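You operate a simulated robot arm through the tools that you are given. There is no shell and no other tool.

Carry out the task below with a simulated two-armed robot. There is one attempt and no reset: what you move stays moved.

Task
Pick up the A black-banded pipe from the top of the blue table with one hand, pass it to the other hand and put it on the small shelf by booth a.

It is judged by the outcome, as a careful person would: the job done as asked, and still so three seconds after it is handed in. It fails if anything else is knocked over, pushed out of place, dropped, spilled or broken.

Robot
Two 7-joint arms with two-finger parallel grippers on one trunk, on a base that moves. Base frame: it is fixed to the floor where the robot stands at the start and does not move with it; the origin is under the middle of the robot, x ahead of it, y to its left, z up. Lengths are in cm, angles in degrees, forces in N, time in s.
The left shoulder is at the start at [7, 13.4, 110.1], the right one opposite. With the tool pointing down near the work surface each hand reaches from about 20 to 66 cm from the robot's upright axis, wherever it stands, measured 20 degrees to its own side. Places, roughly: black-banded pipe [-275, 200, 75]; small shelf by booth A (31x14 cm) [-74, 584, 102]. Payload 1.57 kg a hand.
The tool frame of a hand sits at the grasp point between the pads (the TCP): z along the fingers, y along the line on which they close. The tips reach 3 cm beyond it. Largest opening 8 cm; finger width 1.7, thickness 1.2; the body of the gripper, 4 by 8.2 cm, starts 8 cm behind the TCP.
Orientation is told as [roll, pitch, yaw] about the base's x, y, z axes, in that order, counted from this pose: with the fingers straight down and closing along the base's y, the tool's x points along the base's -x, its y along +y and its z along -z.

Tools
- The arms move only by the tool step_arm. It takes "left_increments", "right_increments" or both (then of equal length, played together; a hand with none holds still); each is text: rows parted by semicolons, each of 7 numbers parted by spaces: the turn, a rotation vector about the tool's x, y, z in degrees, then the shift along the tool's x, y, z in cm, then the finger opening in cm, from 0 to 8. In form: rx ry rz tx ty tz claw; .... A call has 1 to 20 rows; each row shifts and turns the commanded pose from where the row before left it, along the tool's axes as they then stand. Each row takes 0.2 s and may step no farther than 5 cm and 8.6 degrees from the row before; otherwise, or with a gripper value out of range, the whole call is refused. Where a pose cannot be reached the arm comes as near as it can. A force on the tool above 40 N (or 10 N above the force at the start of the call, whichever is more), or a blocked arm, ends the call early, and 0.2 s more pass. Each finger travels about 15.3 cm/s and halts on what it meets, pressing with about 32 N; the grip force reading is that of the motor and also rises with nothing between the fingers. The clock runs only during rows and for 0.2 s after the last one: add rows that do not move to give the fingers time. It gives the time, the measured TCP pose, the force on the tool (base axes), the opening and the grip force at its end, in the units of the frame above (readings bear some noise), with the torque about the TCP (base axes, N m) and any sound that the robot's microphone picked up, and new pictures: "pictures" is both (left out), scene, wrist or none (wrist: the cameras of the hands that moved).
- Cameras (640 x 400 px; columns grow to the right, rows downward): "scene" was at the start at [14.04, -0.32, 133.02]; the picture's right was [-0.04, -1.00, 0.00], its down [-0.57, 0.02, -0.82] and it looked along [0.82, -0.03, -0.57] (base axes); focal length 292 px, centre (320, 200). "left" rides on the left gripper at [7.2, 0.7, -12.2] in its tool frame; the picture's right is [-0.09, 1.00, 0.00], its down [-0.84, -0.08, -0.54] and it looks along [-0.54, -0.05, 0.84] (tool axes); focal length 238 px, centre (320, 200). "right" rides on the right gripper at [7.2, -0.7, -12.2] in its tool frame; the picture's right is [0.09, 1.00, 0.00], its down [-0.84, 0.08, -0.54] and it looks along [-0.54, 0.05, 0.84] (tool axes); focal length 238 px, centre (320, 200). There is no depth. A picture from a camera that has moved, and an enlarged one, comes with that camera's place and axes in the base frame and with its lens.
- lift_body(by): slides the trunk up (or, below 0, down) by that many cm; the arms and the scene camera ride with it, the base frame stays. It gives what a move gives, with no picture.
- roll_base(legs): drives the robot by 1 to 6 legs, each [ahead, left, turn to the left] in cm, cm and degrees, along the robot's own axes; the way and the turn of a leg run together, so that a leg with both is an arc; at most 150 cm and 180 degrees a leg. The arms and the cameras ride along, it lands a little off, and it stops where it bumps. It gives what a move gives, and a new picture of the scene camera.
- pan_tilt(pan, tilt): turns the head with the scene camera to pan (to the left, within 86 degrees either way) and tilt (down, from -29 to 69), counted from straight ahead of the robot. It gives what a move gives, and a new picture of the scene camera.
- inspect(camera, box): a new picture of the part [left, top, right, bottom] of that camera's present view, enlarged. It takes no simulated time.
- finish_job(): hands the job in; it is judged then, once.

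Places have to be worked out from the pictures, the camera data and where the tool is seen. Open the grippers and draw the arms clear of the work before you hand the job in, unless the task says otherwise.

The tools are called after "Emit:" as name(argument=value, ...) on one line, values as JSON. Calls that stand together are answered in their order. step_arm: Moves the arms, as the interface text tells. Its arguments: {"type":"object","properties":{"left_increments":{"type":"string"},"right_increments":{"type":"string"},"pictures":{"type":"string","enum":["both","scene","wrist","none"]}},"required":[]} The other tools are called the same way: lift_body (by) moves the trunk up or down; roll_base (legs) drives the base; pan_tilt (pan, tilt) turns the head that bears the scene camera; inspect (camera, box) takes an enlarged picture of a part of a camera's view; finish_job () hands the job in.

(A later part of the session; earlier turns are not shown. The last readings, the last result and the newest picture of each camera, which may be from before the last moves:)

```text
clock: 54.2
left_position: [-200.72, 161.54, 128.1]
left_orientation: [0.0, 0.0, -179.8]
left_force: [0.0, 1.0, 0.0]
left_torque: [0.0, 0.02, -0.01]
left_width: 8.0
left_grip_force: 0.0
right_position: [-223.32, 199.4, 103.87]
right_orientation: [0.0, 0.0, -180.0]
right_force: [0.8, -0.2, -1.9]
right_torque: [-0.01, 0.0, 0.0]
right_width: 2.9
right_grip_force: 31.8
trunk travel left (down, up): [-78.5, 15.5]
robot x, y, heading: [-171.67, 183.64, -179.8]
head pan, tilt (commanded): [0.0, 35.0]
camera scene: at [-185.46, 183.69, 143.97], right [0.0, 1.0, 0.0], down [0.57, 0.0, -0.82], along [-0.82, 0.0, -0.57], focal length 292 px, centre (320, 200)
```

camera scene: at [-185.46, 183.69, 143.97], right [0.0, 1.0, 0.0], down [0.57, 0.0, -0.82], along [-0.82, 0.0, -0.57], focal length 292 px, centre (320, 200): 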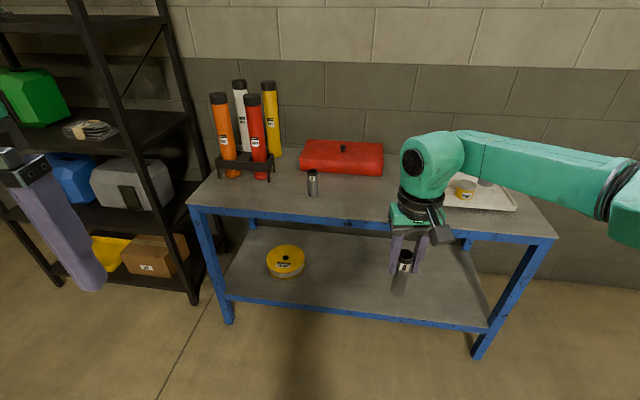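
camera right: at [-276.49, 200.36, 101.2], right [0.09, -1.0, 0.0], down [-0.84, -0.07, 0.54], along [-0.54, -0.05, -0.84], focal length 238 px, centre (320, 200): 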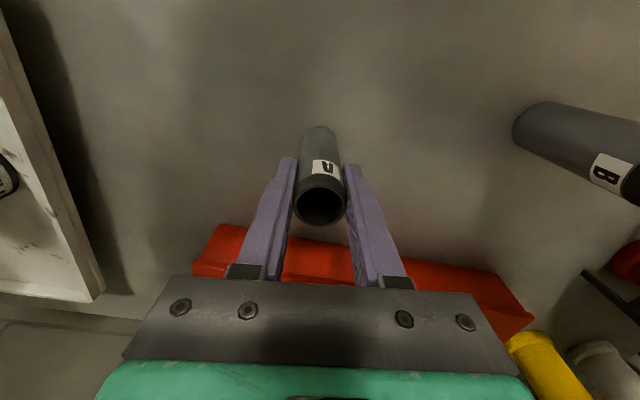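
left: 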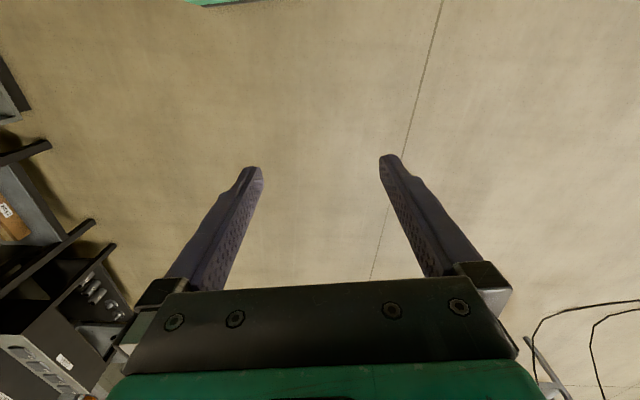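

The pipe hangs vertically in the right hand, clear of the table. I bring the right hand toward the middle (robot frame ≈[49, -8], z≈108) and the left hand out in front for a side grip on the lower half.

Emit:
step_arm(right_increments="0 0 0 0.7 2 -1 2; 0 0 0 0.7 2 -1 2; 0 0 0 0.7 2 -1 2; 0 0 0 0.6 2 -1 2; 0 0 0 0 0 0 2; 0 0 0 0 0 0 2", left_increments="0 0 0 -3.2 0.6 2.6 8; 0 0 0 -3.2 0.6 2.6 8; 0 0 0 -3.2 0.6 2.6 8; 0 0 0 -3.2 0.6 2.6 8; 0 0 0 -3.2 0.6 2.6 8; 0 0 0 0 0 0 8")

```text
clock: 55.6
left_position: [-216.78, 158.37, 115.25]
left_orientation: [0.0, -0.1, -179.9]
left_force: [0.0, 0.2, 0.7]
left_torque: [0.01, -0.01, -0.02]
left_width: 8.02
left_grip_force: 0.1
right_position: [-218.51, 193.33, 108.09]
right_orientation: [0.1, -0.1, -180.0]
right_force: [-0.3, -0.1, -1.8]
right_torque: [-0.03, 0.0, 0.0]
right_width: 2.93
right_grip_force: 31.5
right hand out of reach, approached as far as the arm can: row 1, 2, 3, 4
trunk travel left (down, up): [-78.5, 15.5]
robot x, y, heading: [-172.09, 183.53, -180.0]
head pan, tilt (commanded): [0.0, 35.0]
camera scene: at [-185.33, 183.72, 143.98], right [0.0, 1.0, 0.0], down [0.57, 0.0, -0.82], along [-0.82, 0.0, -0.57], focal length 292 px, centre (320, 200)
camera right: at [-211.23, 194.17, 120.38], right [0.09, -1.0, 0.0], down [-0.84, -0.08, 0.54], along [-0.54, -0.05, -0.84], focal length 238 px, centre (320, 200)
camera left: at [-209.5, 157.76, 127.38], right [-0.09, -1.0, 0.0], down [-0.84, 0.08, 0.54], along [-0.54, 0.05, -0.84], focal length 238 px, centre (320, 200)
```

scene: 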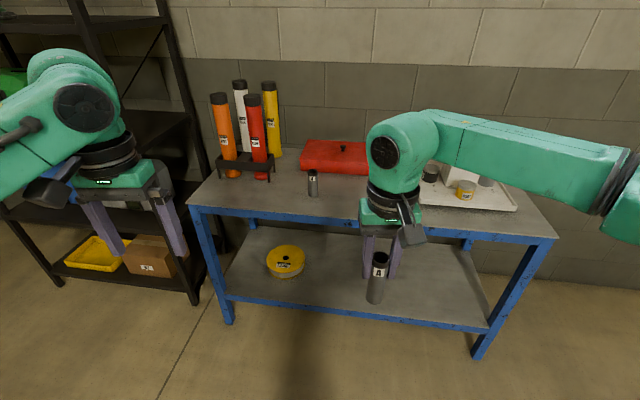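
right: 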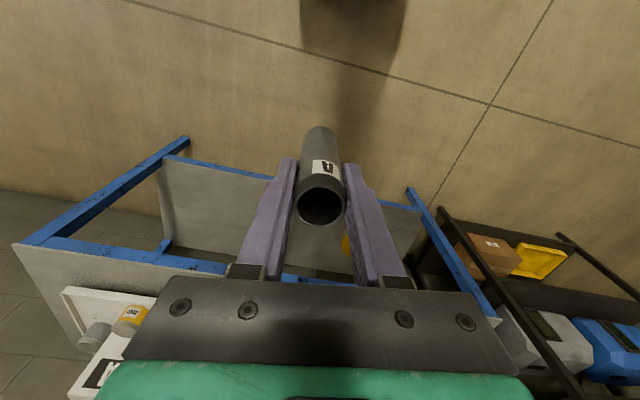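
left: 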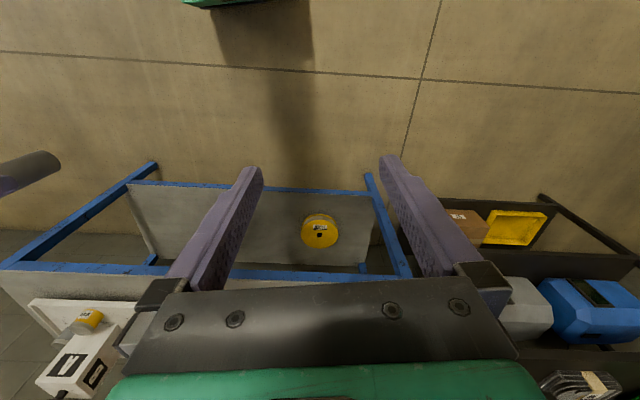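

The right hand now holds the pipe at robot-frame ≈[46.4, -9.8], TCP z 108.1. I pitch the left hand up to 25° below horizontal while moving it slightly forward.

Emit:
step_arm(left_increments="0 -8.125 0 -1 0 0 8; 0 -8.125 0 -0.99 0 0.14 8; 0 -8.125 0 -0.96 0 0.28 8; 0 -8.125 0 -0.91 0 0.41 8; 0 -8.125 0 -0.84 0 0.54 8; 0 -8.125 0 -0.76 0 0.65 8; 0 -8.125 0 -0.66 0 0.75 8; 0 -8.125 0 -0.55 0 0.84 8; 0 0 0 0 0 0 8")

```text
clock: 57.6
left_position: [-224.71, 158.47, 115.28]
left_orientation: [-0.1, -65.1, -179.9]
left_force: [0.8, -0.7, -0.3]
left_torque: [-0.01, 0.0, -0.02]
left_width: 8.02
left_grip_force: 0.0
right_position: [-218.56, 193.38, 108.17]
right_orientation: [0.1, -0.1, -180.0]
right_force: [-0.2, -0.2, -2.1]
right_torque: [0.0, 0.04, 0.02]
right_width: 2.88
right_grip_force: 31.5
trunk travel left (down, up): [-78.5, 15.5]
robot x, y, heading: [-172.0, 183.59, -180.1]
head pan, tilt (commanded): [0.0, 35.0]
camera scene: at [-185.43, 183.69, 143.97], right [0.0, 1.0, 0.0], down [0.57, 0.0, -0.82], along [-0.82, 0.0, -0.57], focal length 292 px, centre (320, 200)
camera left: at [-210.67, 157.85, 113.79], right [-0.04, -1.0, 0.08], down [0.14, 0.08, 0.99], along [-0.99, 0.05, 0.14], focal length 238 px, centre (320, 200)
```

scene: 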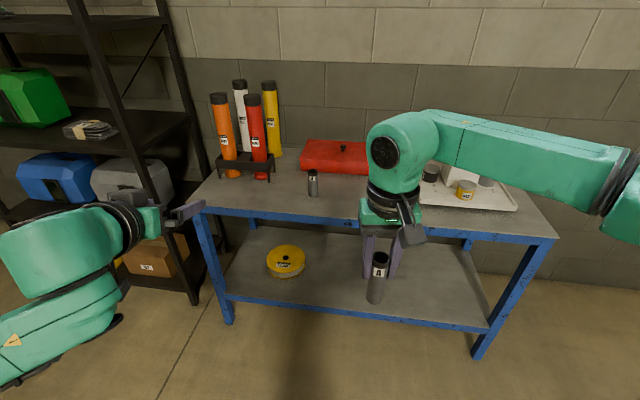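
left: 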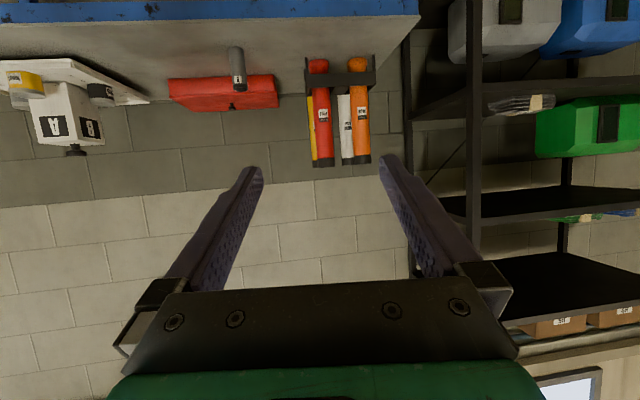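

The left hand is pitched as planned. Now I yaw it 60° to the right about the vertical while sliding it inward, keeping well clear of the right hand.

Emit:
step_arm(left_increments="6.8 0 3.17 0.78 -1.64 -0.7 8; 6.8 0 3.17 0.68 -1.75 -0.5 8; 6.8 0 3.17 0.58 -1.83 -0.28 8; 6.8 0 3.17 0.48 -1.88 -0.06 8; 6.8 0 3.17 0.38 -1.9 0.16 8; 6.8 0 3.17 0.27 -1.89 0.39 8; 6.8 0 3.17 0.17 -1.84 0.61 8; 6.8 0 3.17 0.07 -1.76 0.82 8; 0 0 0 0 0 0 8")

```text
clock: 59.6
left_position: [-217.02, 171.61, 111.91]
left_orientation: [0.0, -65.0, 120.0]
left_force: [0.4, 0.3, 0.1]
left_torque: [-0.01, -0.04, 0.01]
left_width: 8.02
left_grip_force: 0.0
right_position: [-218.48, 193.42, 108.03]
right_orientation: [0.1, -0.1, -180.0]
right_force: [0.3, -0.5, -1.1]
right_torque: [0.0, -0.01, 0.02]
right_width: 2.91
right_grip_force: 32.1
trunk travel left (down, up): [-78.5, 15.5]
robot x, y, heading: [-171.89, 183.46, -180.1]
head pan, tilt (commanded): [0.0, 35.0]
camera scene: at [-185.4, 183.7, 143.98], right [0.0, 1.0, 0.0], down [0.57, 0.0, -0.82], along [-0.82, 0.0, -0.57], focal length 292 px, centre (320, 200)
camera left: at [-210.61, 159.04, 110.57], right [-0.88, -0.46, 0.08], down [0.14, -0.08, 0.99], along [-0.45, 0.88, 0.13], focal length 238 px, centre (320, 200)
```

scene: 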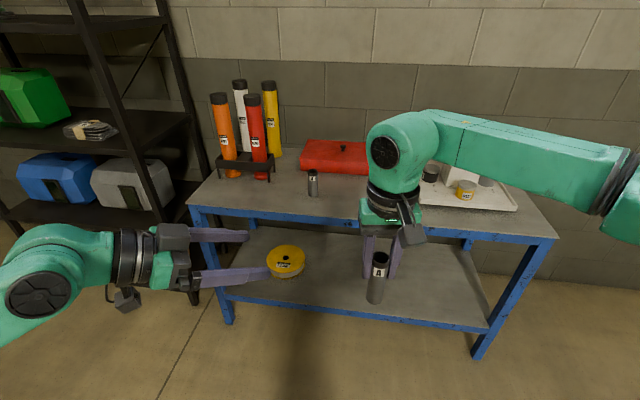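
left: 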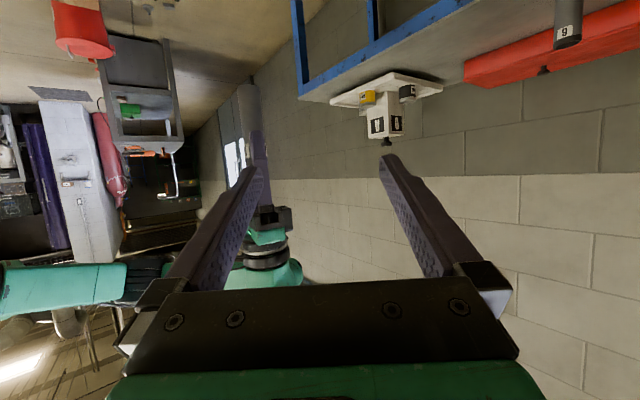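

The left hand's orientation is right. The pipe axis is at ≈[-218.6, 193.4] with its bottom at z≈99.2; I move the left hand to a pre-grasp 10 cm short of the lower half of the pipe.

Emit:
step_arm(left_increments="0 0 0 0.145 -2.38 3 8; 0 0 0 0.145 -2.38 3 8; 0 0 0 0.145 -2.38 3 8; 0 0 0 0.145 -2.38 3 8; 0 0 0 0 0 0 8; 0 0 0 0 0 0 8")

```text
clock: 61.0
left_position: [-214.25, 185.43, 106.45]
left_orientation: [-0.2, -65.0, 120.1]
left_force: [0.7, -0.5, 0.2]
left_torque: [-0.01, -0.04, -0.03]
left_width: 7.99
left_grip_force: 0.0
right_position: [-218.61, 193.32, 108.23]
right_orientation: [0.2, 0.0, -180.0]
right_force: [-0.2, 0.7, -2.3]
right_torque: [0.02, 0.02, 0.01]
right_width: 2.92
right_grip_force: 32.2
trunk travel left (down, up): [-78.5, 15.5]
robot x, y, heading: [-171.95, 183.72, -179.8]
head pan, tilt (commanded): [0.0, 35.0]
camera scene: at [-185.42, 183.65, 143.97], right [0.0, 1.0, 0.0], down [0.57, 0.0, -0.82], along [-0.82, 0.0, -0.57], focal length 292 px, centre (320, 200)
camera left: at [-207.7, 172.99, 104.97], right [-0.88, -0.47, 0.08], down [0.14, -0.08, 0.99], along [-0.45, 0.88, 0.13], focal length 238 px, centre (320, 200)
```

scene: 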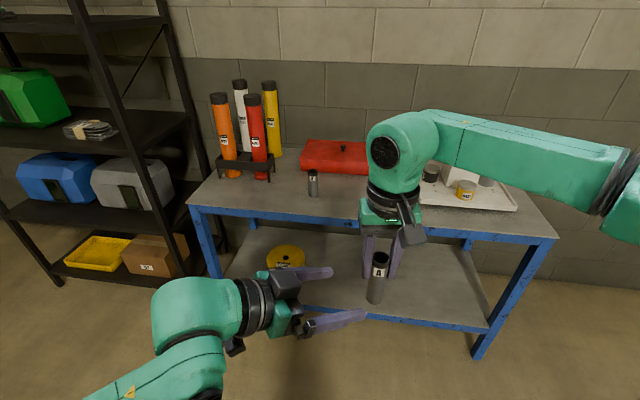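
left: 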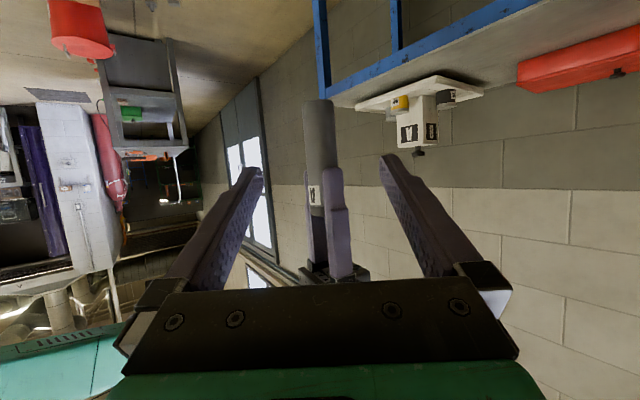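

The pipe's lower half is centred between the left fingers. I advance 10 cm in small rows to straddle it.

Emit:
step_arm(left_increments="0 0 0 0.03 -0.03 2 8; 0 0 0 0.03 -0.03 2 8; 0 0 0 0.03 -0.03 2 8; 0 0 0 0.01 -0.01 2 8; 0 0 0 0 0 2 8; 0 0 0 0 0 0 8; 0 0 0 0 0 0 8")

Emit:
inspect(camera="scene", box=[260, 180, 500, 330])

```text
clock: 62.6
left_position: [-218.4, 193.38, 102.13]
left_orientation: [0.1, -64.9, 120.0]
left_force: [0.2, -0.4, -0.4]
left_torque: [0.03, 0.0, -0.04]
left_width: 8.03
left_grip_force: 0.1
right_position: [-218.56, 193.32, 108.02]
right_orientation: [0.1, -0.1, -180.1]
right_force: [0.8, -0.1, -1.6]
right_torque: [0.02, 0.01, 0.03]
right_width: 2.9
right_grip_force: 32.0
trunk travel left (down, up): [-78.5, 15.5]
robot x, y, heading: [-172.06, 183.87, -180.0]
head pan, tilt (commanded): [0.0, 35.0]
camera scene: at [-185.43, 183.67, 143.97], right [0.0, 1.0, 0.0], down [0.57, 0.0, -0.82], along [-0.82, 0.0, -0.57], focal length 292 px, centre (320, 200)
camera left: at [-211.88, 180.81, 100.65], right [-0.88, -0.47, 0.08], down [0.14, -0.08, 0.99], along [-0.45, 0.88, 0.13], focal length 238 px, centre (320, 200)
```

scene: 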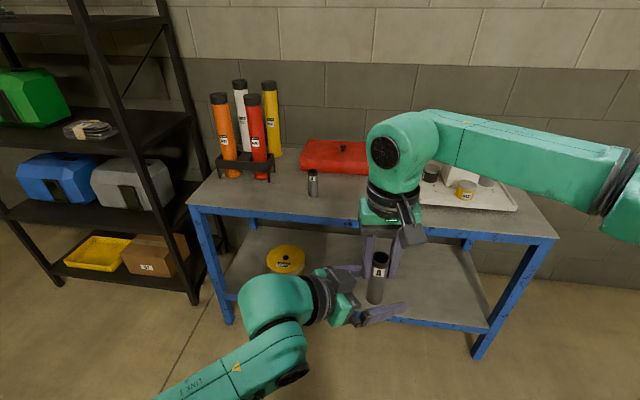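
left: 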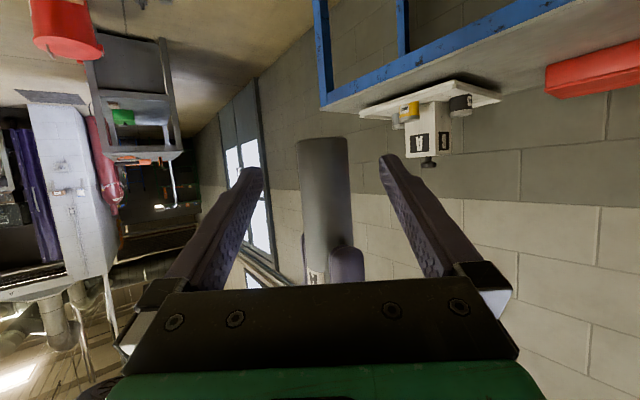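

```text
2.67 times, centred on (380, 255) of scene
camera zoom: at [-185.43, 183.67, 143.97], right [0.0, 1.0, 0.0], down [0.57, 0.0, -0.82], along [-0.82, 0.0, -0.57], focal length 780 px, centre (160, 53)
```

zoom: 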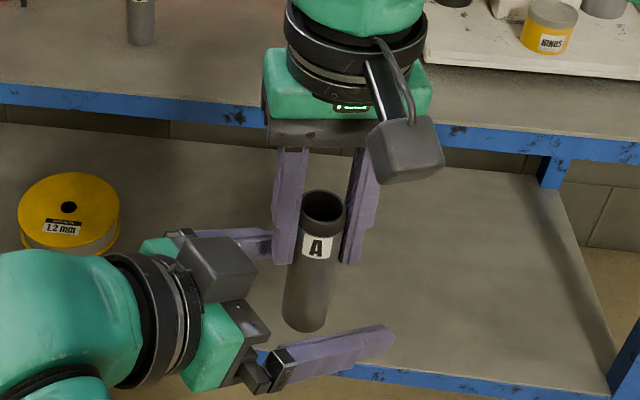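

The left fingers straddle the lower half cleanly beneath the right fingertips. I close the left gripper gradually.

Emit:
step_arm(left_increments="0 0 0 0 0 0 5; 0 0 0 0 0 0 4; 0 0 0 0 0 0 3.5; 0 0 0 0 0 0 3.2; 0 0 0 0 0 0 2.9; 0 0 0 0 0 0 2.5; 0 0 0 0 0 0 2; 0 0 0 0 0 0 2; 0 0 0 0 0 0 2")

Emit:
inspect(camera="scene", box=[300, 180, 460, 330])

```text
clock: 64.6
left_position: [-218.5, 193.34, 102.21]
left_orientation: [0.1, -65.0, 120.0]
left_force: [-13.5, -4.2, -3.4]
left_torque: [0.08, -0.16, -0.03]
left_width: 3.3
left_grip_force: 7.4
right_position: [-218.49, 193.25, 108.11]
right_orientation: [0.0, 0.0, -180.0]
right_force: [15.0, 4.6, 1.1]
right_torque: [0.18, -0.71, 0.05]
right_width: 2.9
right_grip_force: 32.5
trunk travel left (down, up): [-78.5, 15.5]
robot x, y, heading: [-171.53, 183.75, -180.2]
head pan, tilt (commanded): [0.0, 35.0]
camera scene: at [-185.43, 183.68, 143.97], right [0.0, 1.0, 0.0], down [0.57, 0.0, -0.82], along [-0.82, 0.0, -0.57], focal length 292 px, centre (320, 200)
camera left: at [-211.91, 180.77, 100.65], right [-0.88, -0.47, 0.08], down [0.14, -0.08, 0.99], along [-0.45, 0.88, 0.13], focal length 238 px, centre (320, 200)
```

scene: 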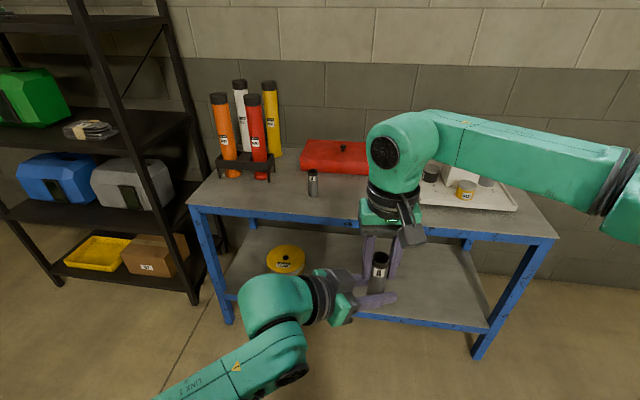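
left: 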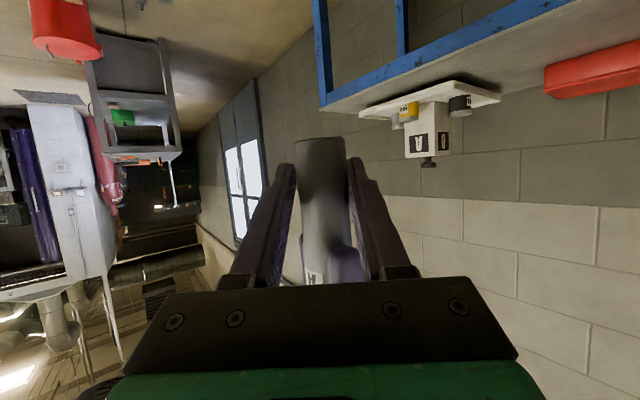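

```text
2.67 times, centred on (380, 255) of scene
camera zoom: at [-185.43, 183.68, 143.97], right [0.0, 1.0, 0.0], down [0.57, 0.0, -0.82], along [-0.82, 0.0, -0.57], focal length 780 px, centre (160, 53)
```

zoom: 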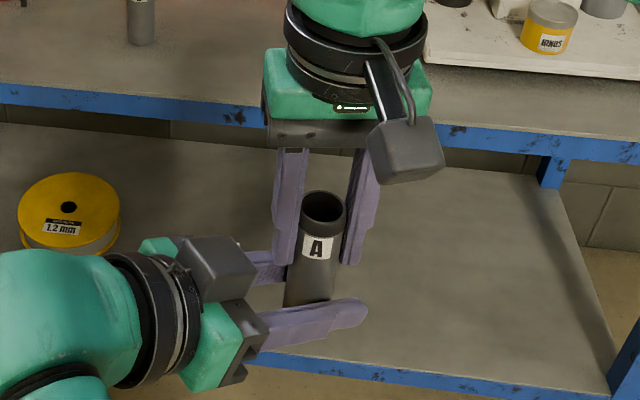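

The left gripper's +y finger touched first (about 14 N side load, width 3.3), so the hand is ~0.2 cm off-centre. I shift it 0.2 cm along its +y to centre and let it close fully.

Emit:
step_arm(left_increments="0 0 0 0 0.1 0 2; 0 0 0 0 0.1 0 2; 0 0 0 0 0 0 2; 0 0 0 0 0 0 1.5; 0 0 0 0 0 0 1.5", pictures="none")

```text
clock: 65.8
left_position: [-218.76, 193.27, 102.12]
left_orientation: [0.0, -65.0, 120.0]
left_force: [-8.4, -10.7, 0.3]
left_torque: [0.4, -0.48, 0.03]
left_width: 2.89
left_grip_force: 31.5
right_position: [-218.59, 193.42, 108.06]
right_orientation: [-0.1, -0.2, 180.0]
right_force: [7.5, 11.2, -2.0]
right_torque: [0.3, 0.05, -0.04]
right_width: 2.92
right_grip_force: 31.8
trunk travel left (down, up): [-78.5, 15.5]
robot x, y, heading: [-171.35, 183.62, -180.0]
head pan, tilt (commanded): [0.0, 35.0]
```

Both hands now grip (2.89 and 2.92 cm), with ~12 N of mutual side load. I relax it by nudging the left hand a little more along +y.

Emit:
step_arm(left_increments="0 0 0 0 0.1 -0.05 1.5; 0 0 0 0 0 0 1.5; 0 0 0 0 0 0 1.5", pictures="none")

```text
clock: 66.6
left_position: [-218.61, 193.27, 102.04]
left_orientation: [0.0, -65.1, 120.0]
left_force: [0.0, -9.9, 1.7]
left_torque: [0.27, -0.19, -0.08]
left_width: 2.89
left_grip_force: 32.1
right_position: [-218.51, 193.5, 108.06]
right_orientation: [0.1, -0.2, 180.0]
right_force: [1.4, 9.8, -5.1]
right_torque: [0.33, 0.18, 0.01]
right_width: 2.93
right_grip_force: 32.5
trunk travel left (down, up): [-78.5, 15.5]
robot x, y, heading: [-171.73, 183.82, -180.2]
head pan, tilt (commanded): [0.0, 35.0]
```

The x load is gone; about 10 N remains along y. I nudge the left hand 0.1 cm toward -y to relax it.

Emit:
step_arm(left_increments="0 0 0 0.04 0.05 -0.08 1.5; 0 0 0 0 0 0 1.5; 0 0 0 0 0 0 1.5", pictures="none")

```text
clock: 67.4
left_position: [-218.62, 193.12, 102.12]
left_orientation: [0.0, -65.0, 120.0]
left_force: [3.9, -3.4, 3.2]
left_torque: [-0.2, 0.22, -0.03]
left_width: 2.88
left_grip_force: 31.5
right_position: [-218.54, 193.41, 108.03]
right_orientation: [0.1, 0.0, -180.0]
right_force: [-3.8, 2.3, -4.7]
right_torque: [0.39, 0.01, 0.01]
right_width: 2.93
right_grip_force: 32.4
trunk travel left (down, up): [-78.5, 15.5]
robot x, y, heading: [-171.92, 183.84, -179.8]
head pan, tilt (commanded): [0.0, 35.0]
```

Mutual loads are down to ~4 N. The right hand now opens to 5.5 cm and rises straight up off the pipe.

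Emit:
step_arm(right_increments="0 0 0 0 0 0 3.2; 0 0 0 0 0 0 3.8; 0 0 0 0 0 0 4.6; 0 0 0 0 0 0 5.5; 0 0 0 0 0 0 5.5")

```text
clock: 68.6
left_position: [-218.68, 193.13, 102.15]
left_orientation: [0.1, -64.9, 119.9]
left_force: [0.1, 0.2, 0.3]
left_torque: [0.01, 0.01, -0.03]
left_width: 2.86
left_grip_force: 32.4
right_position: [-218.59, 193.39, 108.0]
right_orientation: [0.1, -0.1, -180.0]
right_force: [0.1, 0.3, 0.3]
right_torque: [-0.02, 0.01, -0.01]
right_width: 5.52
right_grip_force: 0.0
trunk travel left (down, up): [-78.5, 15.5]
robot x, y, heading: [-171.49, 183.54, -179.9]
head pan, tilt (commanded): [0.0, 35.0]
camera scene: at [-185.43, 183.68, 143.97], right [0.0, 1.0, 0.0], down [0.57, 0.0, -0.82], along [-0.82, 0.0, -0.57], focal length 292 px, centre (320, 200)
camera right: at [-211.32, 194.15, 120.35], right [0.09, -1.0, 0.0], down [-0.84, -0.08, 0.54], along [-0.54, -0.05, -0.84], focal length 238 px, centre (320, 200)
```

scene: 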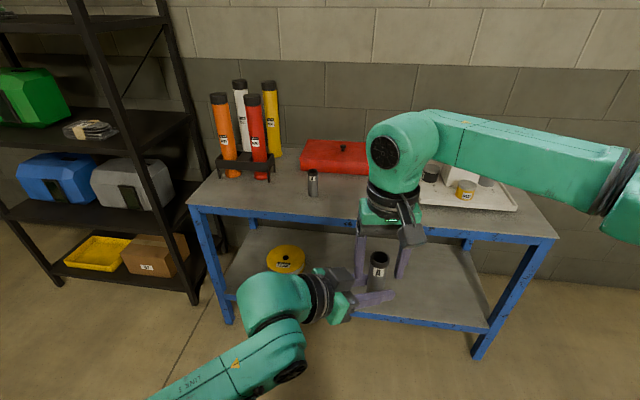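
right: 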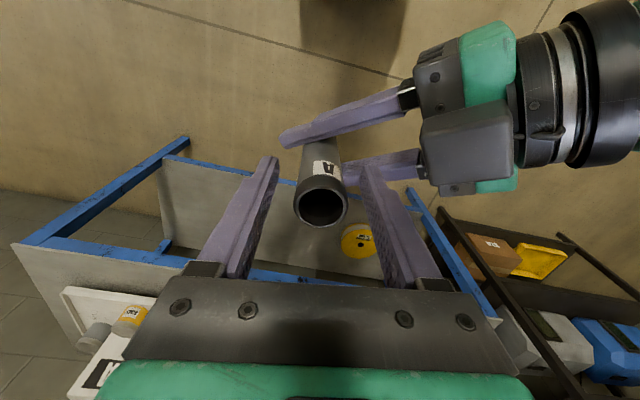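

The pipe is held by the left hand alone and the right fingers are free of load. Since the right arm is near its reach limit, I lower the left hand with the pipe 12 cm straight down out of the right gripper instead.

Emit:
step_arm(left_increments="0 0 0 0.906 0 0.423 1.5; 0 0 0 0.906 0 0.423 1.5; 0 0 0 1.36 0 0.634 1.5; 0 0 0 1.81 0 0.846 1.5; 0 0 0 1.81 0 0.846 1.5; 0 0 0 1.81 0 0.846 1.5; 0 0 0 1.81 0 0.846 1.5; 0 0 0 0 0 0 1.5")

```text
clock: 70.4
left_position: [-218.77, 193.21, 90.42]
left_orientation: [0.0, -64.9, 120.1]
left_force: [-0.8, 0.5, 0.1]
left_torque: [-0.03, 0.0, -0.01]
left_width: 2.87
left_grip_force: 32.0
right_position: [-218.61, 193.37, 108.13]
right_orientation: [0.2, -0.1, -179.9]
right_force: [0.1, 0.2, -0.3]
right_torque: [0.02, -0.01, 0.03]
right_width: 5.49
right_grip_force: 0.0
trunk travel left (down, up): [-78.5, 15.5]
robot x, y, heading: [-171.95, 183.7, -180.1]
head pan, tilt (commanded): [0.0, 35.0]
camera scene: at [-185.43, 183.67, 143.97], right [0.0, 1.0, 0.0], down [0.57, 0.0, -0.82], along [-0.82, 0.0, -0.57], focal length 292 px, centre (320, 200)
camera left: at [-212.23, 180.64, 89.08], right [-0.88, -0.47, 0.08], down [0.14, -0.08, 0.99], along [-0.45, 0.88, 0.13], focal length 238 px, centre (320, 200)
```

scene: 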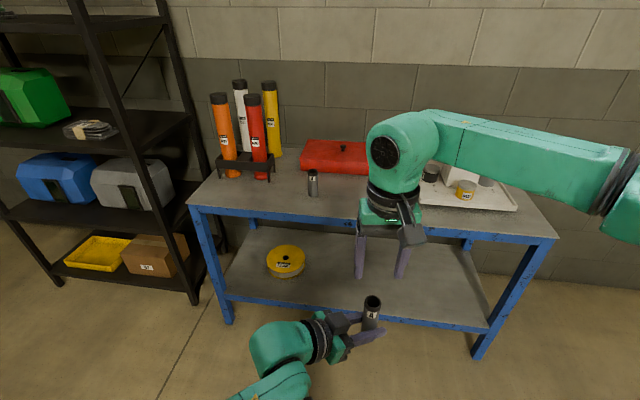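
left: 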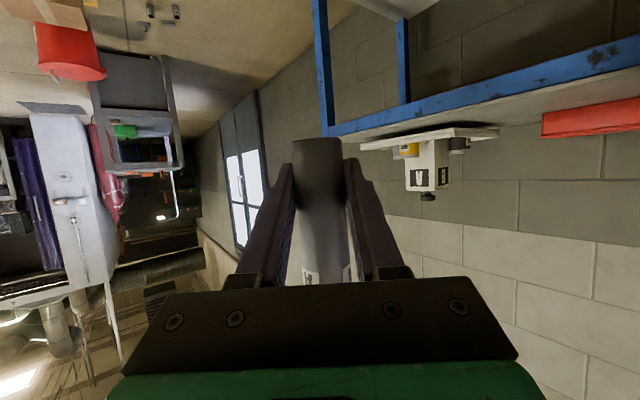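

The handover worked: the left hand holds the pipe alone and upright. I draw the right hand back and out to the right, opening clear, before driving.

Emit:
step_arm(right_increments="0 0 0 3 -2.5 0 5.5; 0 0 0 3 -2.5 0 5.5; 0 0 0 3 -2.5 0 5.5; 0 0 0 3 -2.5 0 5.5; 0 0 0 3 -2.5 0 5.5; 0 0 0 0 0 0 5.5", pictures="none")

Emit:
roll_base(legs=[[-97, 0, 0], [0, 0, -90]])

Emit:
pan_tilt(pan=0, tilt=12)

```text
clock: 71.8
left_position: [-218.84, 193.05, 90.57]
left_orientation: [-0.1, -64.9, 120.2]
left_force: [0.1, 0.7, 0.2]
left_torque: [0.0, -0.02, 0.01]
left_width: 2.89
left_grip_force: 32.1
right_position: [-203.79, 205.77, 108.13]
right_orientation: [0.1, 0.0, -179.8]
right_force: [0.6, -0.8, 0.6]
right_torque: [0.06, -0.01, -0.01]
right_width: 5.5
right_grip_force: 0.0
trunk travel left (down, up): [-78.5, 15.5]
robot x, y, heading: [-171.68, 183.8, -179.8]
head pan, tilt (commanded): [0.0, 35.0]
```

```text
clock: 80.7
left_position: [-64.54, 229.97, 90.57]
left_orientation: [0.0, -65.0, 29.9]
left_force: [-0.8, 0.0, -0.2]
left_torque: [-0.03, 0.04, -0.01]
left_width: 2.9
left_grip_force: 32.5
right_position: [-51.91, 214.97, 108.31]
right_orientation: [0.1, 0.0, 89.8]
right_force: [-0.7, -0.1, 0.0]
right_torque: [-0.01, -0.01, 0.0]
right_width: 5.53
right_grip_force: 0.0
trunk travel left (down, up): [-78.5, 15.5]
robot x, y, heading: [-74.03, 183.22, 90.0]
head pan, tilt (commanded): [0.0, 35.0]
camera scene: at [-73.99, 196.98, 143.97], right [1.0, 0.0, 0.0], down [0.0, -0.57, -0.82], along [0.0, 0.82, -0.57], focal length 292 px, centre (320, 200)
```

scene: 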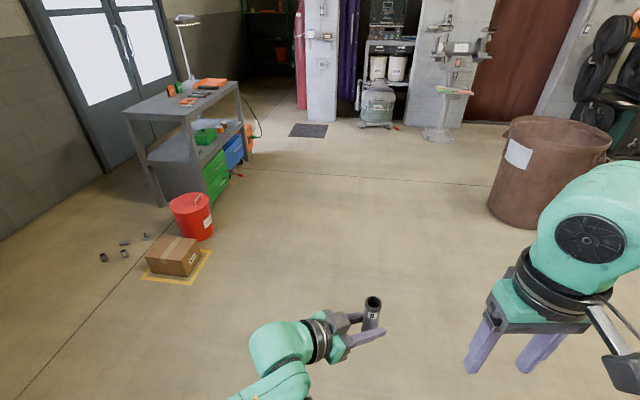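

```text
clock: 81.6
left_position: [-64.56, 230.01, 90.65]
left_orientation: [-0.1, -65.0, 29.9]
left_force: [-0.2, -0.6, 0.1]
left_torque: [0.0, 0.03, 0.01]
left_width: 2.9
left_grip_force: 32.0
right_position: [-51.94, 214.98, 108.28]
right_orientation: [0.0, 0.0, 89.9]
right_force: [0.0, -0.1, 0.5]
right_torque: [0.0, -0.01, 0.03]
right_width: 5.52
right_grip_force: 0.1
trunk travel left (down, up): [-78.5, 15.5]
robot x, y, heading: [-74.21, 182.82, 89.8]
head pan, tilt (commanded): [0.0, 12.0]
camera scene: at [-73.98, 197.49, 147.65], right [1.0, 0.0, 0.0], down [0.0, -0.21, -0.98], along [0.0, 0.98, -0.21], focal length 292 px, centre (320, 200)
```

scene: 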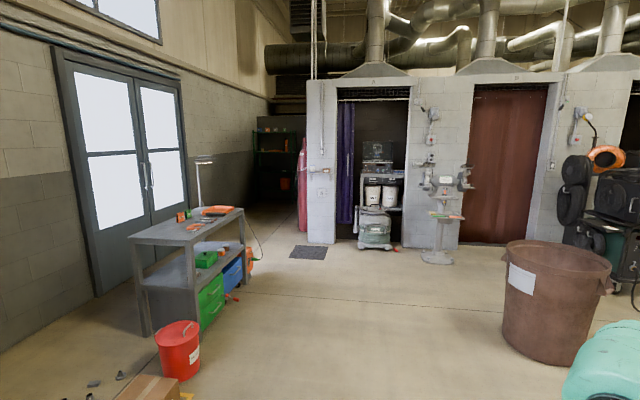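

The way to the shelf is clear between the cart and the bin. I zoom on the shelf to see what stands on it.

Emit:
inspect(camera="scene", box=[290, 145, 354, 185])

Emit:
inspect(camera="scene", box=[270, 80, 430, 270])

```text
10.00 times, centred on (322, 165) of scene
camera zoom: at [-73.98, 197.49, 147.65], right [1.0, 0.0, 0.0], down [0.0, -0.21, -0.98], along [0.0, 0.98, -0.21], focal length 2924 px, centre (300, 550)
```

zoom: 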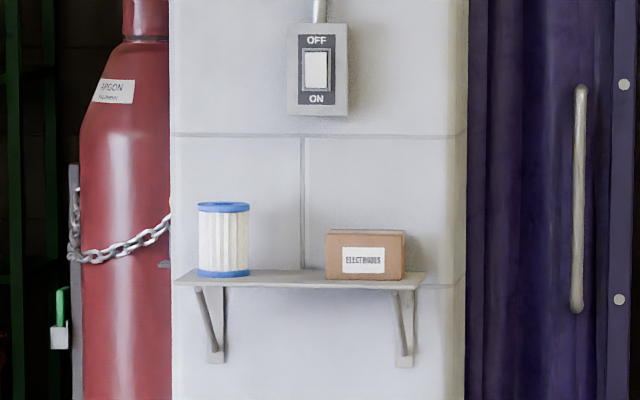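

```text
2.11 times, centred on (350, 175) of scene
camera zoom: at [-73.98, 197.49, 147.65], right [1.0, 0.0, 0.0], down [0.0, -0.21, -0.98], along [0.0, 0.98, -0.21], focal length 616 px, centre (257, 253)
```

zoom: 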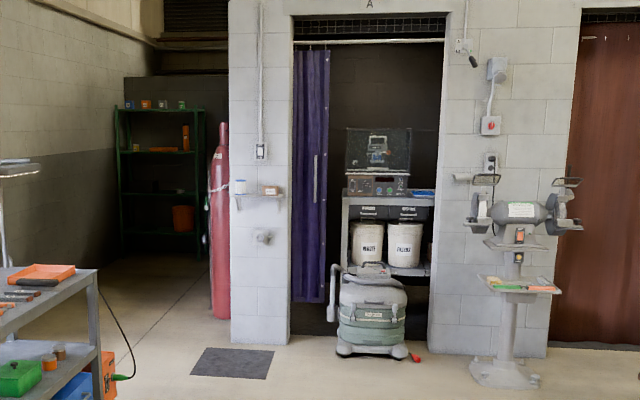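

The shelf holds a filter (left) and an electrodes box (right) with a gap of ~9.5 cm between them; the pipe should go in that gap. First, in the open, I raise the left hand and yaw it back to point straight ahead with the pipe kept upright.

Emit:
step_arm(left_increments="0 0 0 -1.385 1.128 -3.356 1.5; 0 0 0 -1.385 1.128 -3.356 1.5; 0 0 0 -1.385 1.128 -3.356 1.5; 0 0 0 -1.385 1.128 -3.356 1.5; 0 0 0 -1.385 1.128 -3.356 1.5; 0 0 0 -1.385 1.128 -3.356 1.5; 0 0 0 -1.385 1.128 -3.356 1.5; 0 0 0 -1.385 1.128 -3.356 1.5; -6.8 0 -3.17 0.037 1.349 -0.079 1.5; -6.8 0 -3.17 -0.038 1.349 0.082 1.5; -6.8 0 -3.17 -0.112 1.326 0.24 1.5; -6.8 0 -3.17 -0.184 1.28 0.394 1.5; -6.8 0 -3.17 -0.253 1.212 0.543 1.5; -6.8 0 -3.17 -0.318 1.124 0.682 1.5; -6.8 0 -3.17 -0.378 1.016 0.809 1.5; -6.8 0 -3.17 -0.43 0.89 0.921 1.5; 0 0 0 0 0 0 1.5")

```text
clock: 85.2
left_position: [-92.2, 236.76, 112.03]
left_orientation: [-0.1, -65.0, 90.1]
left_force: [-0.3, -0.3, -1.7]
left_torque: [-0.02, -0.03, -0.03]
left_width: 2.92
left_grip_force: 32.2
right_position: [-51.82, 214.98, 108.24]
right_orientation: [0.1, 0.0, 89.8]
right_force: [0.1, 0.7, -0.2]
right_torque: [-0.04, 0.01, 0.0]
right_width: 5.51
right_grip_force: 0.0
trunk travel left (down, up): [-78.5, 15.5]
robot x, y, heading: [-74.21, 183.05, 89.9]
head pan, tilt (commanded): [0.0, 12.0]
camera scene: at [-74.04, 197.44, 147.67], right [1.0, 0.0, 0.0], down [0.0, -0.21, -0.98], along [0.0, 0.98, -0.21], focal length 292 px, centre (320, 200)
camera left: at [-92.81, 222.8, 110.53], right [-1.0, 0.04, 0.08], down [0.08, -0.14, 0.99], along [0.05, 0.99, 0.13], focal length 238 px, centre (320, 200)
```

scene: 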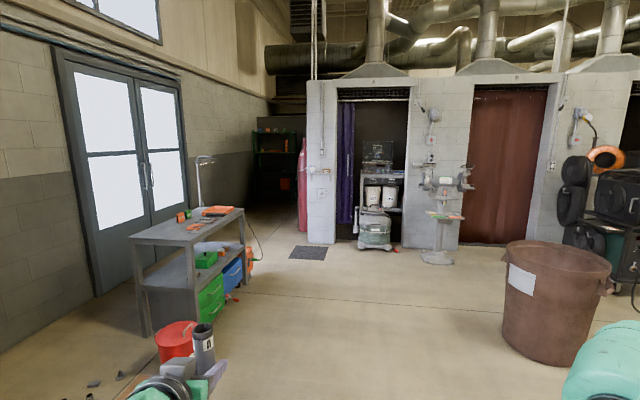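
left: 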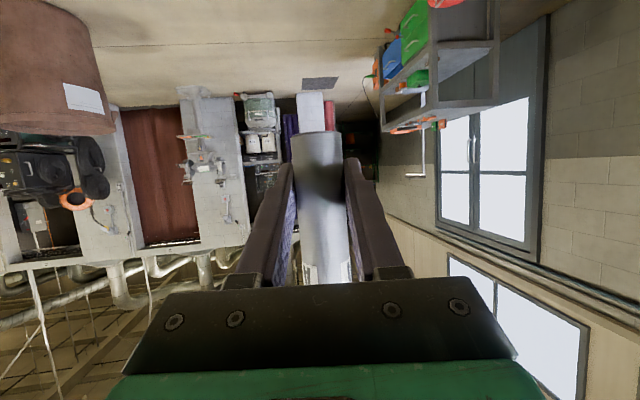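

The left hand points straight at the wall, pipe upright. I drive forward toward the shelf, aligning the hand's x with the gap, stopping well short.

Emit:
roll_base(legs=[[130, -16.5, 0], [110, 0, 0]])

Emit:
pan_tilt(pan=5, tilt=18)

```text
clock: 97.0
left_position: [-71.02, 477.68, 111.99]
left_orientation: [0.0, -65.0, 88.7]
left_force: [1.6, -0.2, -2.0]
left_torque: [0.02, 0.0, -0.01]
left_width: 2.85
left_grip_force: 31.5
right_position: [-31.26, 454.9, 108.18]
right_orientation: [-0.1, 0.0, 88.6]
right_force: [-0.3, -0.9, -0.1]
right_torque: [-0.03, 0.0, 0.01]
right_width: 5.49
right_grip_force: 0.1
trunk travel left (down, up): [-78.5, 15.5]
robot x, y, heading: [-54.42, 423.71, 88.4]
head pan, tilt (commanded): [0.0, 12.0]
camera scene: at [-53.74, 437.93, 147.67], right [1.0, -0.02, 0.0], down [-0.01, -0.21, -0.98], along [0.02, 0.98, -0.21], focal length 292 px, centre (320, 200)
```

scene: 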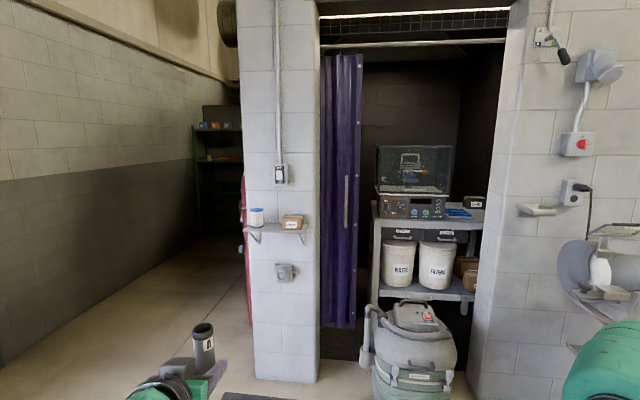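

```text
clock: 97.7
left_position: [-71.03, 477.78, 111.8]
left_orientation: [0.0, -65.0, 88.7]
left_force: [-0.1, -0.8, -2.5]
left_torque: [0.01, -0.03, -0.01]
left_width: 2.89
left_grip_force: 32.1
right_position: [-31.3, 455.06, 108.27]
right_orientation: [0.0, 0.0, 88.5]
right_force: [-0.5, 0.6, 0.3]
right_torque: [-0.01, 0.01, -0.01]
right_width: 5.52
right_grip_force: 0.1
trunk travel left (down, up): [-78.5, 15.5]
robot x, y, heading: [-54.34, 423.81, 88.6]
head pan, tilt (commanded): [5.0, 18.0]
camera scene: at [-54.55, 437.98, 146.69], right [1.0, 0.06, 0.0], down [0.02, -0.31, -0.95], along [-0.06, 0.95, -0.31], focal length 292 px, centre (320, 200)
```

scene: 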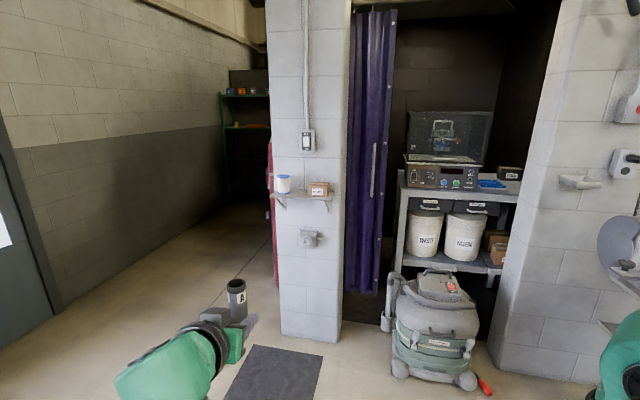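

I zoom on the shelf to triangulate its height, depth and the gap.

Emit:
inspect(camera="scene", box=[260, 160, 350, 216])

Emit:
inspect(camera="scene", box=[180, 100, 380, 400])

```text
7.11 times, centred on (305, 188) of scene
camera zoom: at [-54.55, 437.98, 146.69], right [1.0, 0.06, 0.0], down [0.02, -0.31, -0.95], along [-0.06, 0.95, -0.31], focal length 2079 px, centre (427, 285)
```

zoom: 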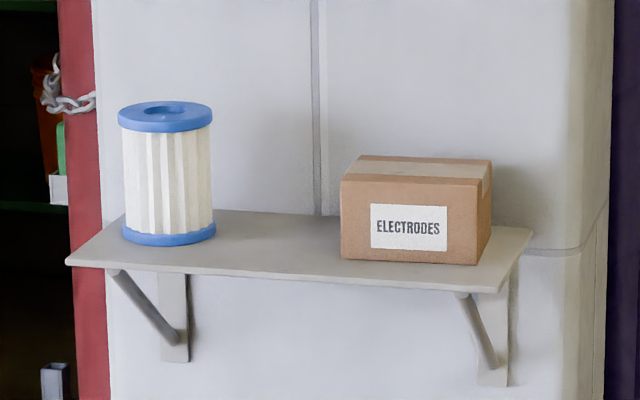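

```text
1.33 times, centred on (280, 250) of scene
camera zoom: at [-54.55, 437.98, 146.69], right [1.0, 0.06, 0.0], down [0.02, -0.31, -0.95], along [-0.06, 0.95, -0.31], focal length 390 px, centre (373, 133)
```

zoom: 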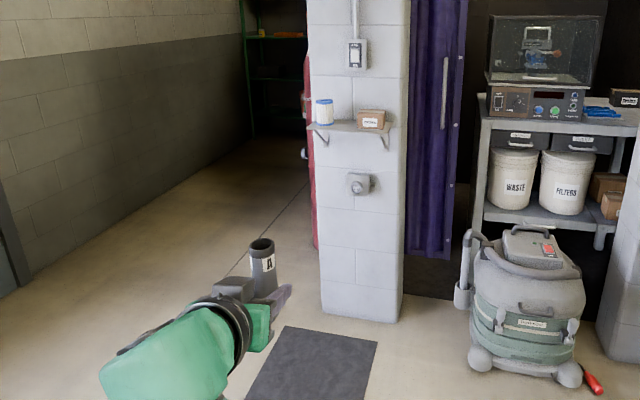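

Triangulation gives: shelf top z≈102.6, rotated about -8.6° (right end nearer), front edge centre ≈[-73.4, 574.9]; the filter is at e1≈-10.8 (r 3.5) and the box from e1≈3.4, so the free spot is ≈[-74.3, 582.1]. I turn the base to be square with the shelf and approach to a staging pose.

Emit:
roll_base(legs=[[0, 0, -7.2], [54.5, 25.4, 0]])

Emit:
pan_tilt(pan=5, tilt=30)

```text
clock: 101.7
left_position: [-80.51, 537.98, 112.0]
left_orientation: [0.0, -65.0, 81.4]
left_force: [-0.8, -0.9, -1.4]
left_torque: [-0.02, -0.02, -0.01]
left_width: 2.89
left_grip_force: 32.4
right_position: [-44.07, 510.3, 108.15]
right_orientation: [0.0, -0.1, 81.3]
right_force: [-0.7, 0.6, 0.8]
right_torque: [0.01, 0.01, 0.0]
right_width: 5.48
right_grip_force: 0.1
trunk travel left (down, up): [-78.5, 15.5]
robot x, y, heading: [-71.0, 481.79, 81.1]
head pan, tilt (commanded): [5.0, 18.0]
camera scene: at [-69.23, 496.38, 146.69], right [1.0, -0.06, 0.0], down [-0.02, -0.31, -0.95], along [0.06, 0.95, -0.31], focal length 292 px, centre (320, 200)
```

scene: 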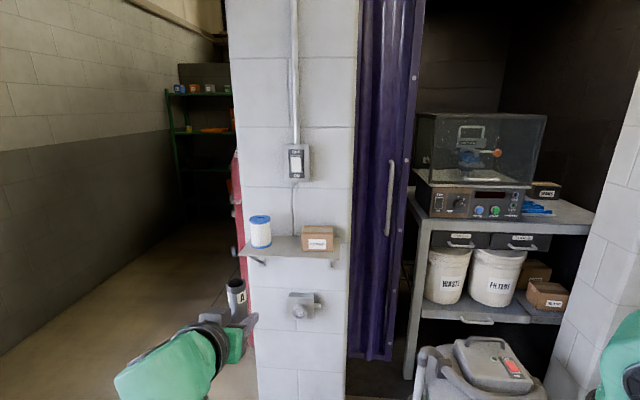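

```text
clock: 102.4
left_position: [-80.64, 537.94, 111.92]
left_orientation: [-0.1, -65.1, 81.3]
left_force: [0.2, -0.9, -1.1]
left_torque: [-0.01, 0.02, 0.01]
left_width: 2.89
left_grip_force: 32.1
right_position: [-44.05, 510.46, 108.16]
right_orientation: [0.0, -0.1, 81.2]
right_force: [-0.5, 1.0, 0.2]
right_torque: [-0.01, 0.02, -0.03]
right_width: 5.48
right_grip_force: 0.1
trunk travel left (down, up): [-78.5, 15.5]
robot x, y, heading: [-70.99, 482.24, 81.3]
head pan, tilt (commanded): [5.0, 30.0]
camera scene: at [-69.28, 496.22, 144.75], right [1.0, -0.06, 0.0], down [-0.03, -0.5, -0.87], along [0.06, 0.86, -0.5], focal length 292 px, centre (320, 200)
```

scene: 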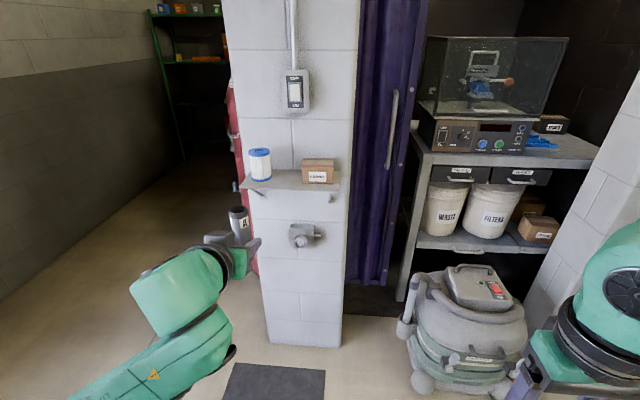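

I zoom in on the shelf again for refined positions.

Emit:
inspect(camera="scene", box=[225, 130, 353, 210])

Emit:
inspect(camera="left", box=[0, 0, 640, 400])

```text
5.00 times, centred on (289, 170) of scene
camera zoom: at [-69.28, 496.22, 144.75], right [1.0, -0.06, 0.0], down [-0.03, -0.5, -0.87], along [0.06, 0.86, -0.5], focal length 1462 px, centre (475, 350)
```

zoom: 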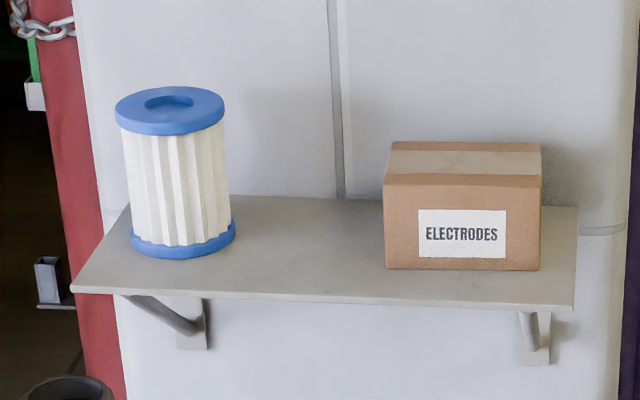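

```text
1.00 times, centred on (320, 200) of left (not enlarged: the box is as wide or as high as the picture)
camera zoom: at [-83.28, 524.21, 110.5], right [-0.98, 0.19, 0.08], down [0.06, -0.15, 0.99], along [0.2, 0.97, 0.13], focal length 238 px, centre (320, 200)
```

zoom: 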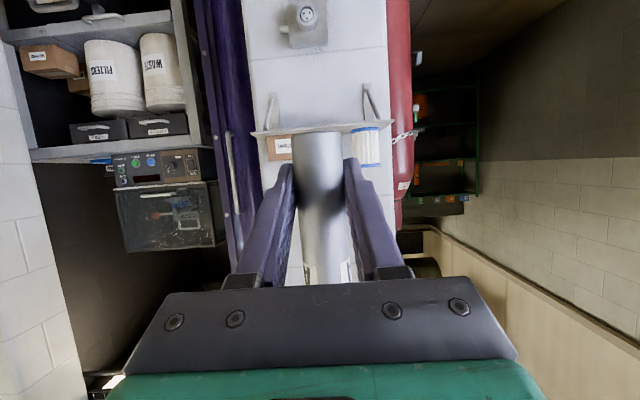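

I zoom the left wrist camera onto the shelf, which it sees almost edge-on, to pin down the shelf's height.

Emit:
inspect(camera="left", box=[230, 80, 422, 200])

```text
3.33 times, centred on (326, 140) of left
camera zoom: at [-83.28, 524.21, 110.5], right [-0.98, 0.19, 0.08], down [0.06, -0.15, 0.99], along [0.2, 0.97, 0.13], focal length 794 px, centre (300, 400)
```

zoom: 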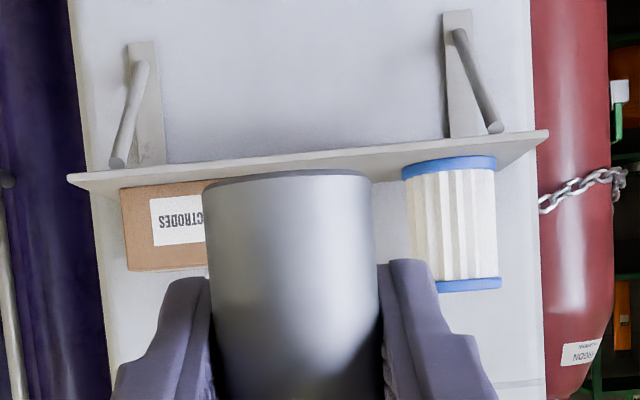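

Refined: shelf top z≈102.3, free-gap centre for the pipe ≈[-74.5, 583.5] (about 10.7 cm between filter and box); the hand needs 46 cm ahead and 0.8 cm left. I drive 31 cm forward, stopping with the pipe still ~8 cm in front of the shelf edge and 6 cm above it.

Emit:
roll_base(legs=[[20, 0.8, 0.3], [11, 0, 0]])

Emit:
pan_tilt(pan=12, tilt=38)

```text
clock: 104.8
left_position: [-77.06, 568.45, 112.1]
left_orientation: [-0.1, -64.9, 81.6]
left_force: [-0.9, -0.3, -1.2]
left_torque: [0.01, 0.0, 0.05]
left_width: 2.87
left_grip_force: 32.1
right_position: [-40.43, 541.01, 108.31]
right_orientation: [0.1, -0.1, 81.7]
right_force: [0.3, -0.6, -1.4]
right_torque: [-0.03, -0.02, -0.01]
right_width: 5.5
right_grip_force: 0.0
trunk travel left (down, up): [-78.5, 15.5]
robot x, y, heading: [-67.44, 512.66, 81.7]
head pan, tilt (commanded): [5.0, 30.0]
camera scene: at [-65.58, 526.74, 144.77], right [1.0, -0.06, 0.0], down [-0.03, -0.5, -0.87], along [0.05, 0.86, -0.5], focal length 292 px, centre (320, 200)
```

scene: 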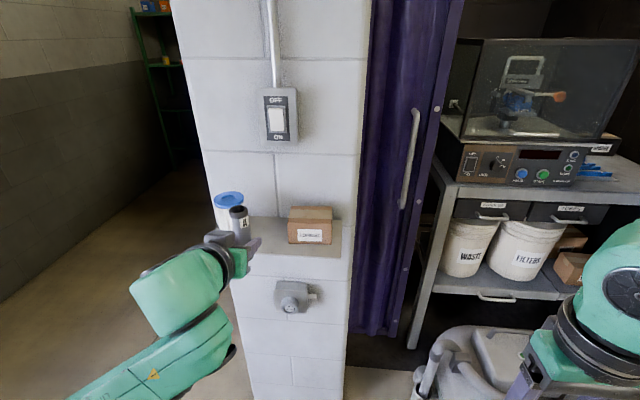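

```text
clock: 105.5
left_position: [-76.99, 568.75, 111.92]
left_orientation: [-0.1, -64.9, 81.7]
left_force: [-0.5, -0.2, -1.5]
left_torque: [-0.02, -0.02, 0.02]
left_width: 2.89
left_grip_force: 32.2
right_position: [-40.5, 541.18, 108.25]
right_orientation: [0.0, 0.0, 81.6]
right_force: [0.0, 1.0, 0.4]
right_torque: [-0.04, -0.03, -0.03]
right_width: 5.5
right_grip_force: 0.0
trunk travel left (down, up): [-78.5, 15.5]
robot x, y, heading: [-67.07, 513.07, 81.5]
head pan, tilt (commanded): [12.0, 38.0]
camera scene: at [-66.62, 526.54, 143.51], right [1.0, 0.06, 0.0], down [0.04, -0.61, -0.79], along [-0.05, 0.79, -0.62], focal length 292 px, centre (320, 200)
```

scene: 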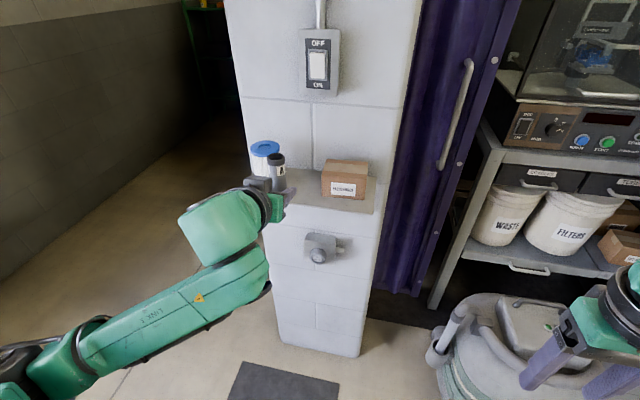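

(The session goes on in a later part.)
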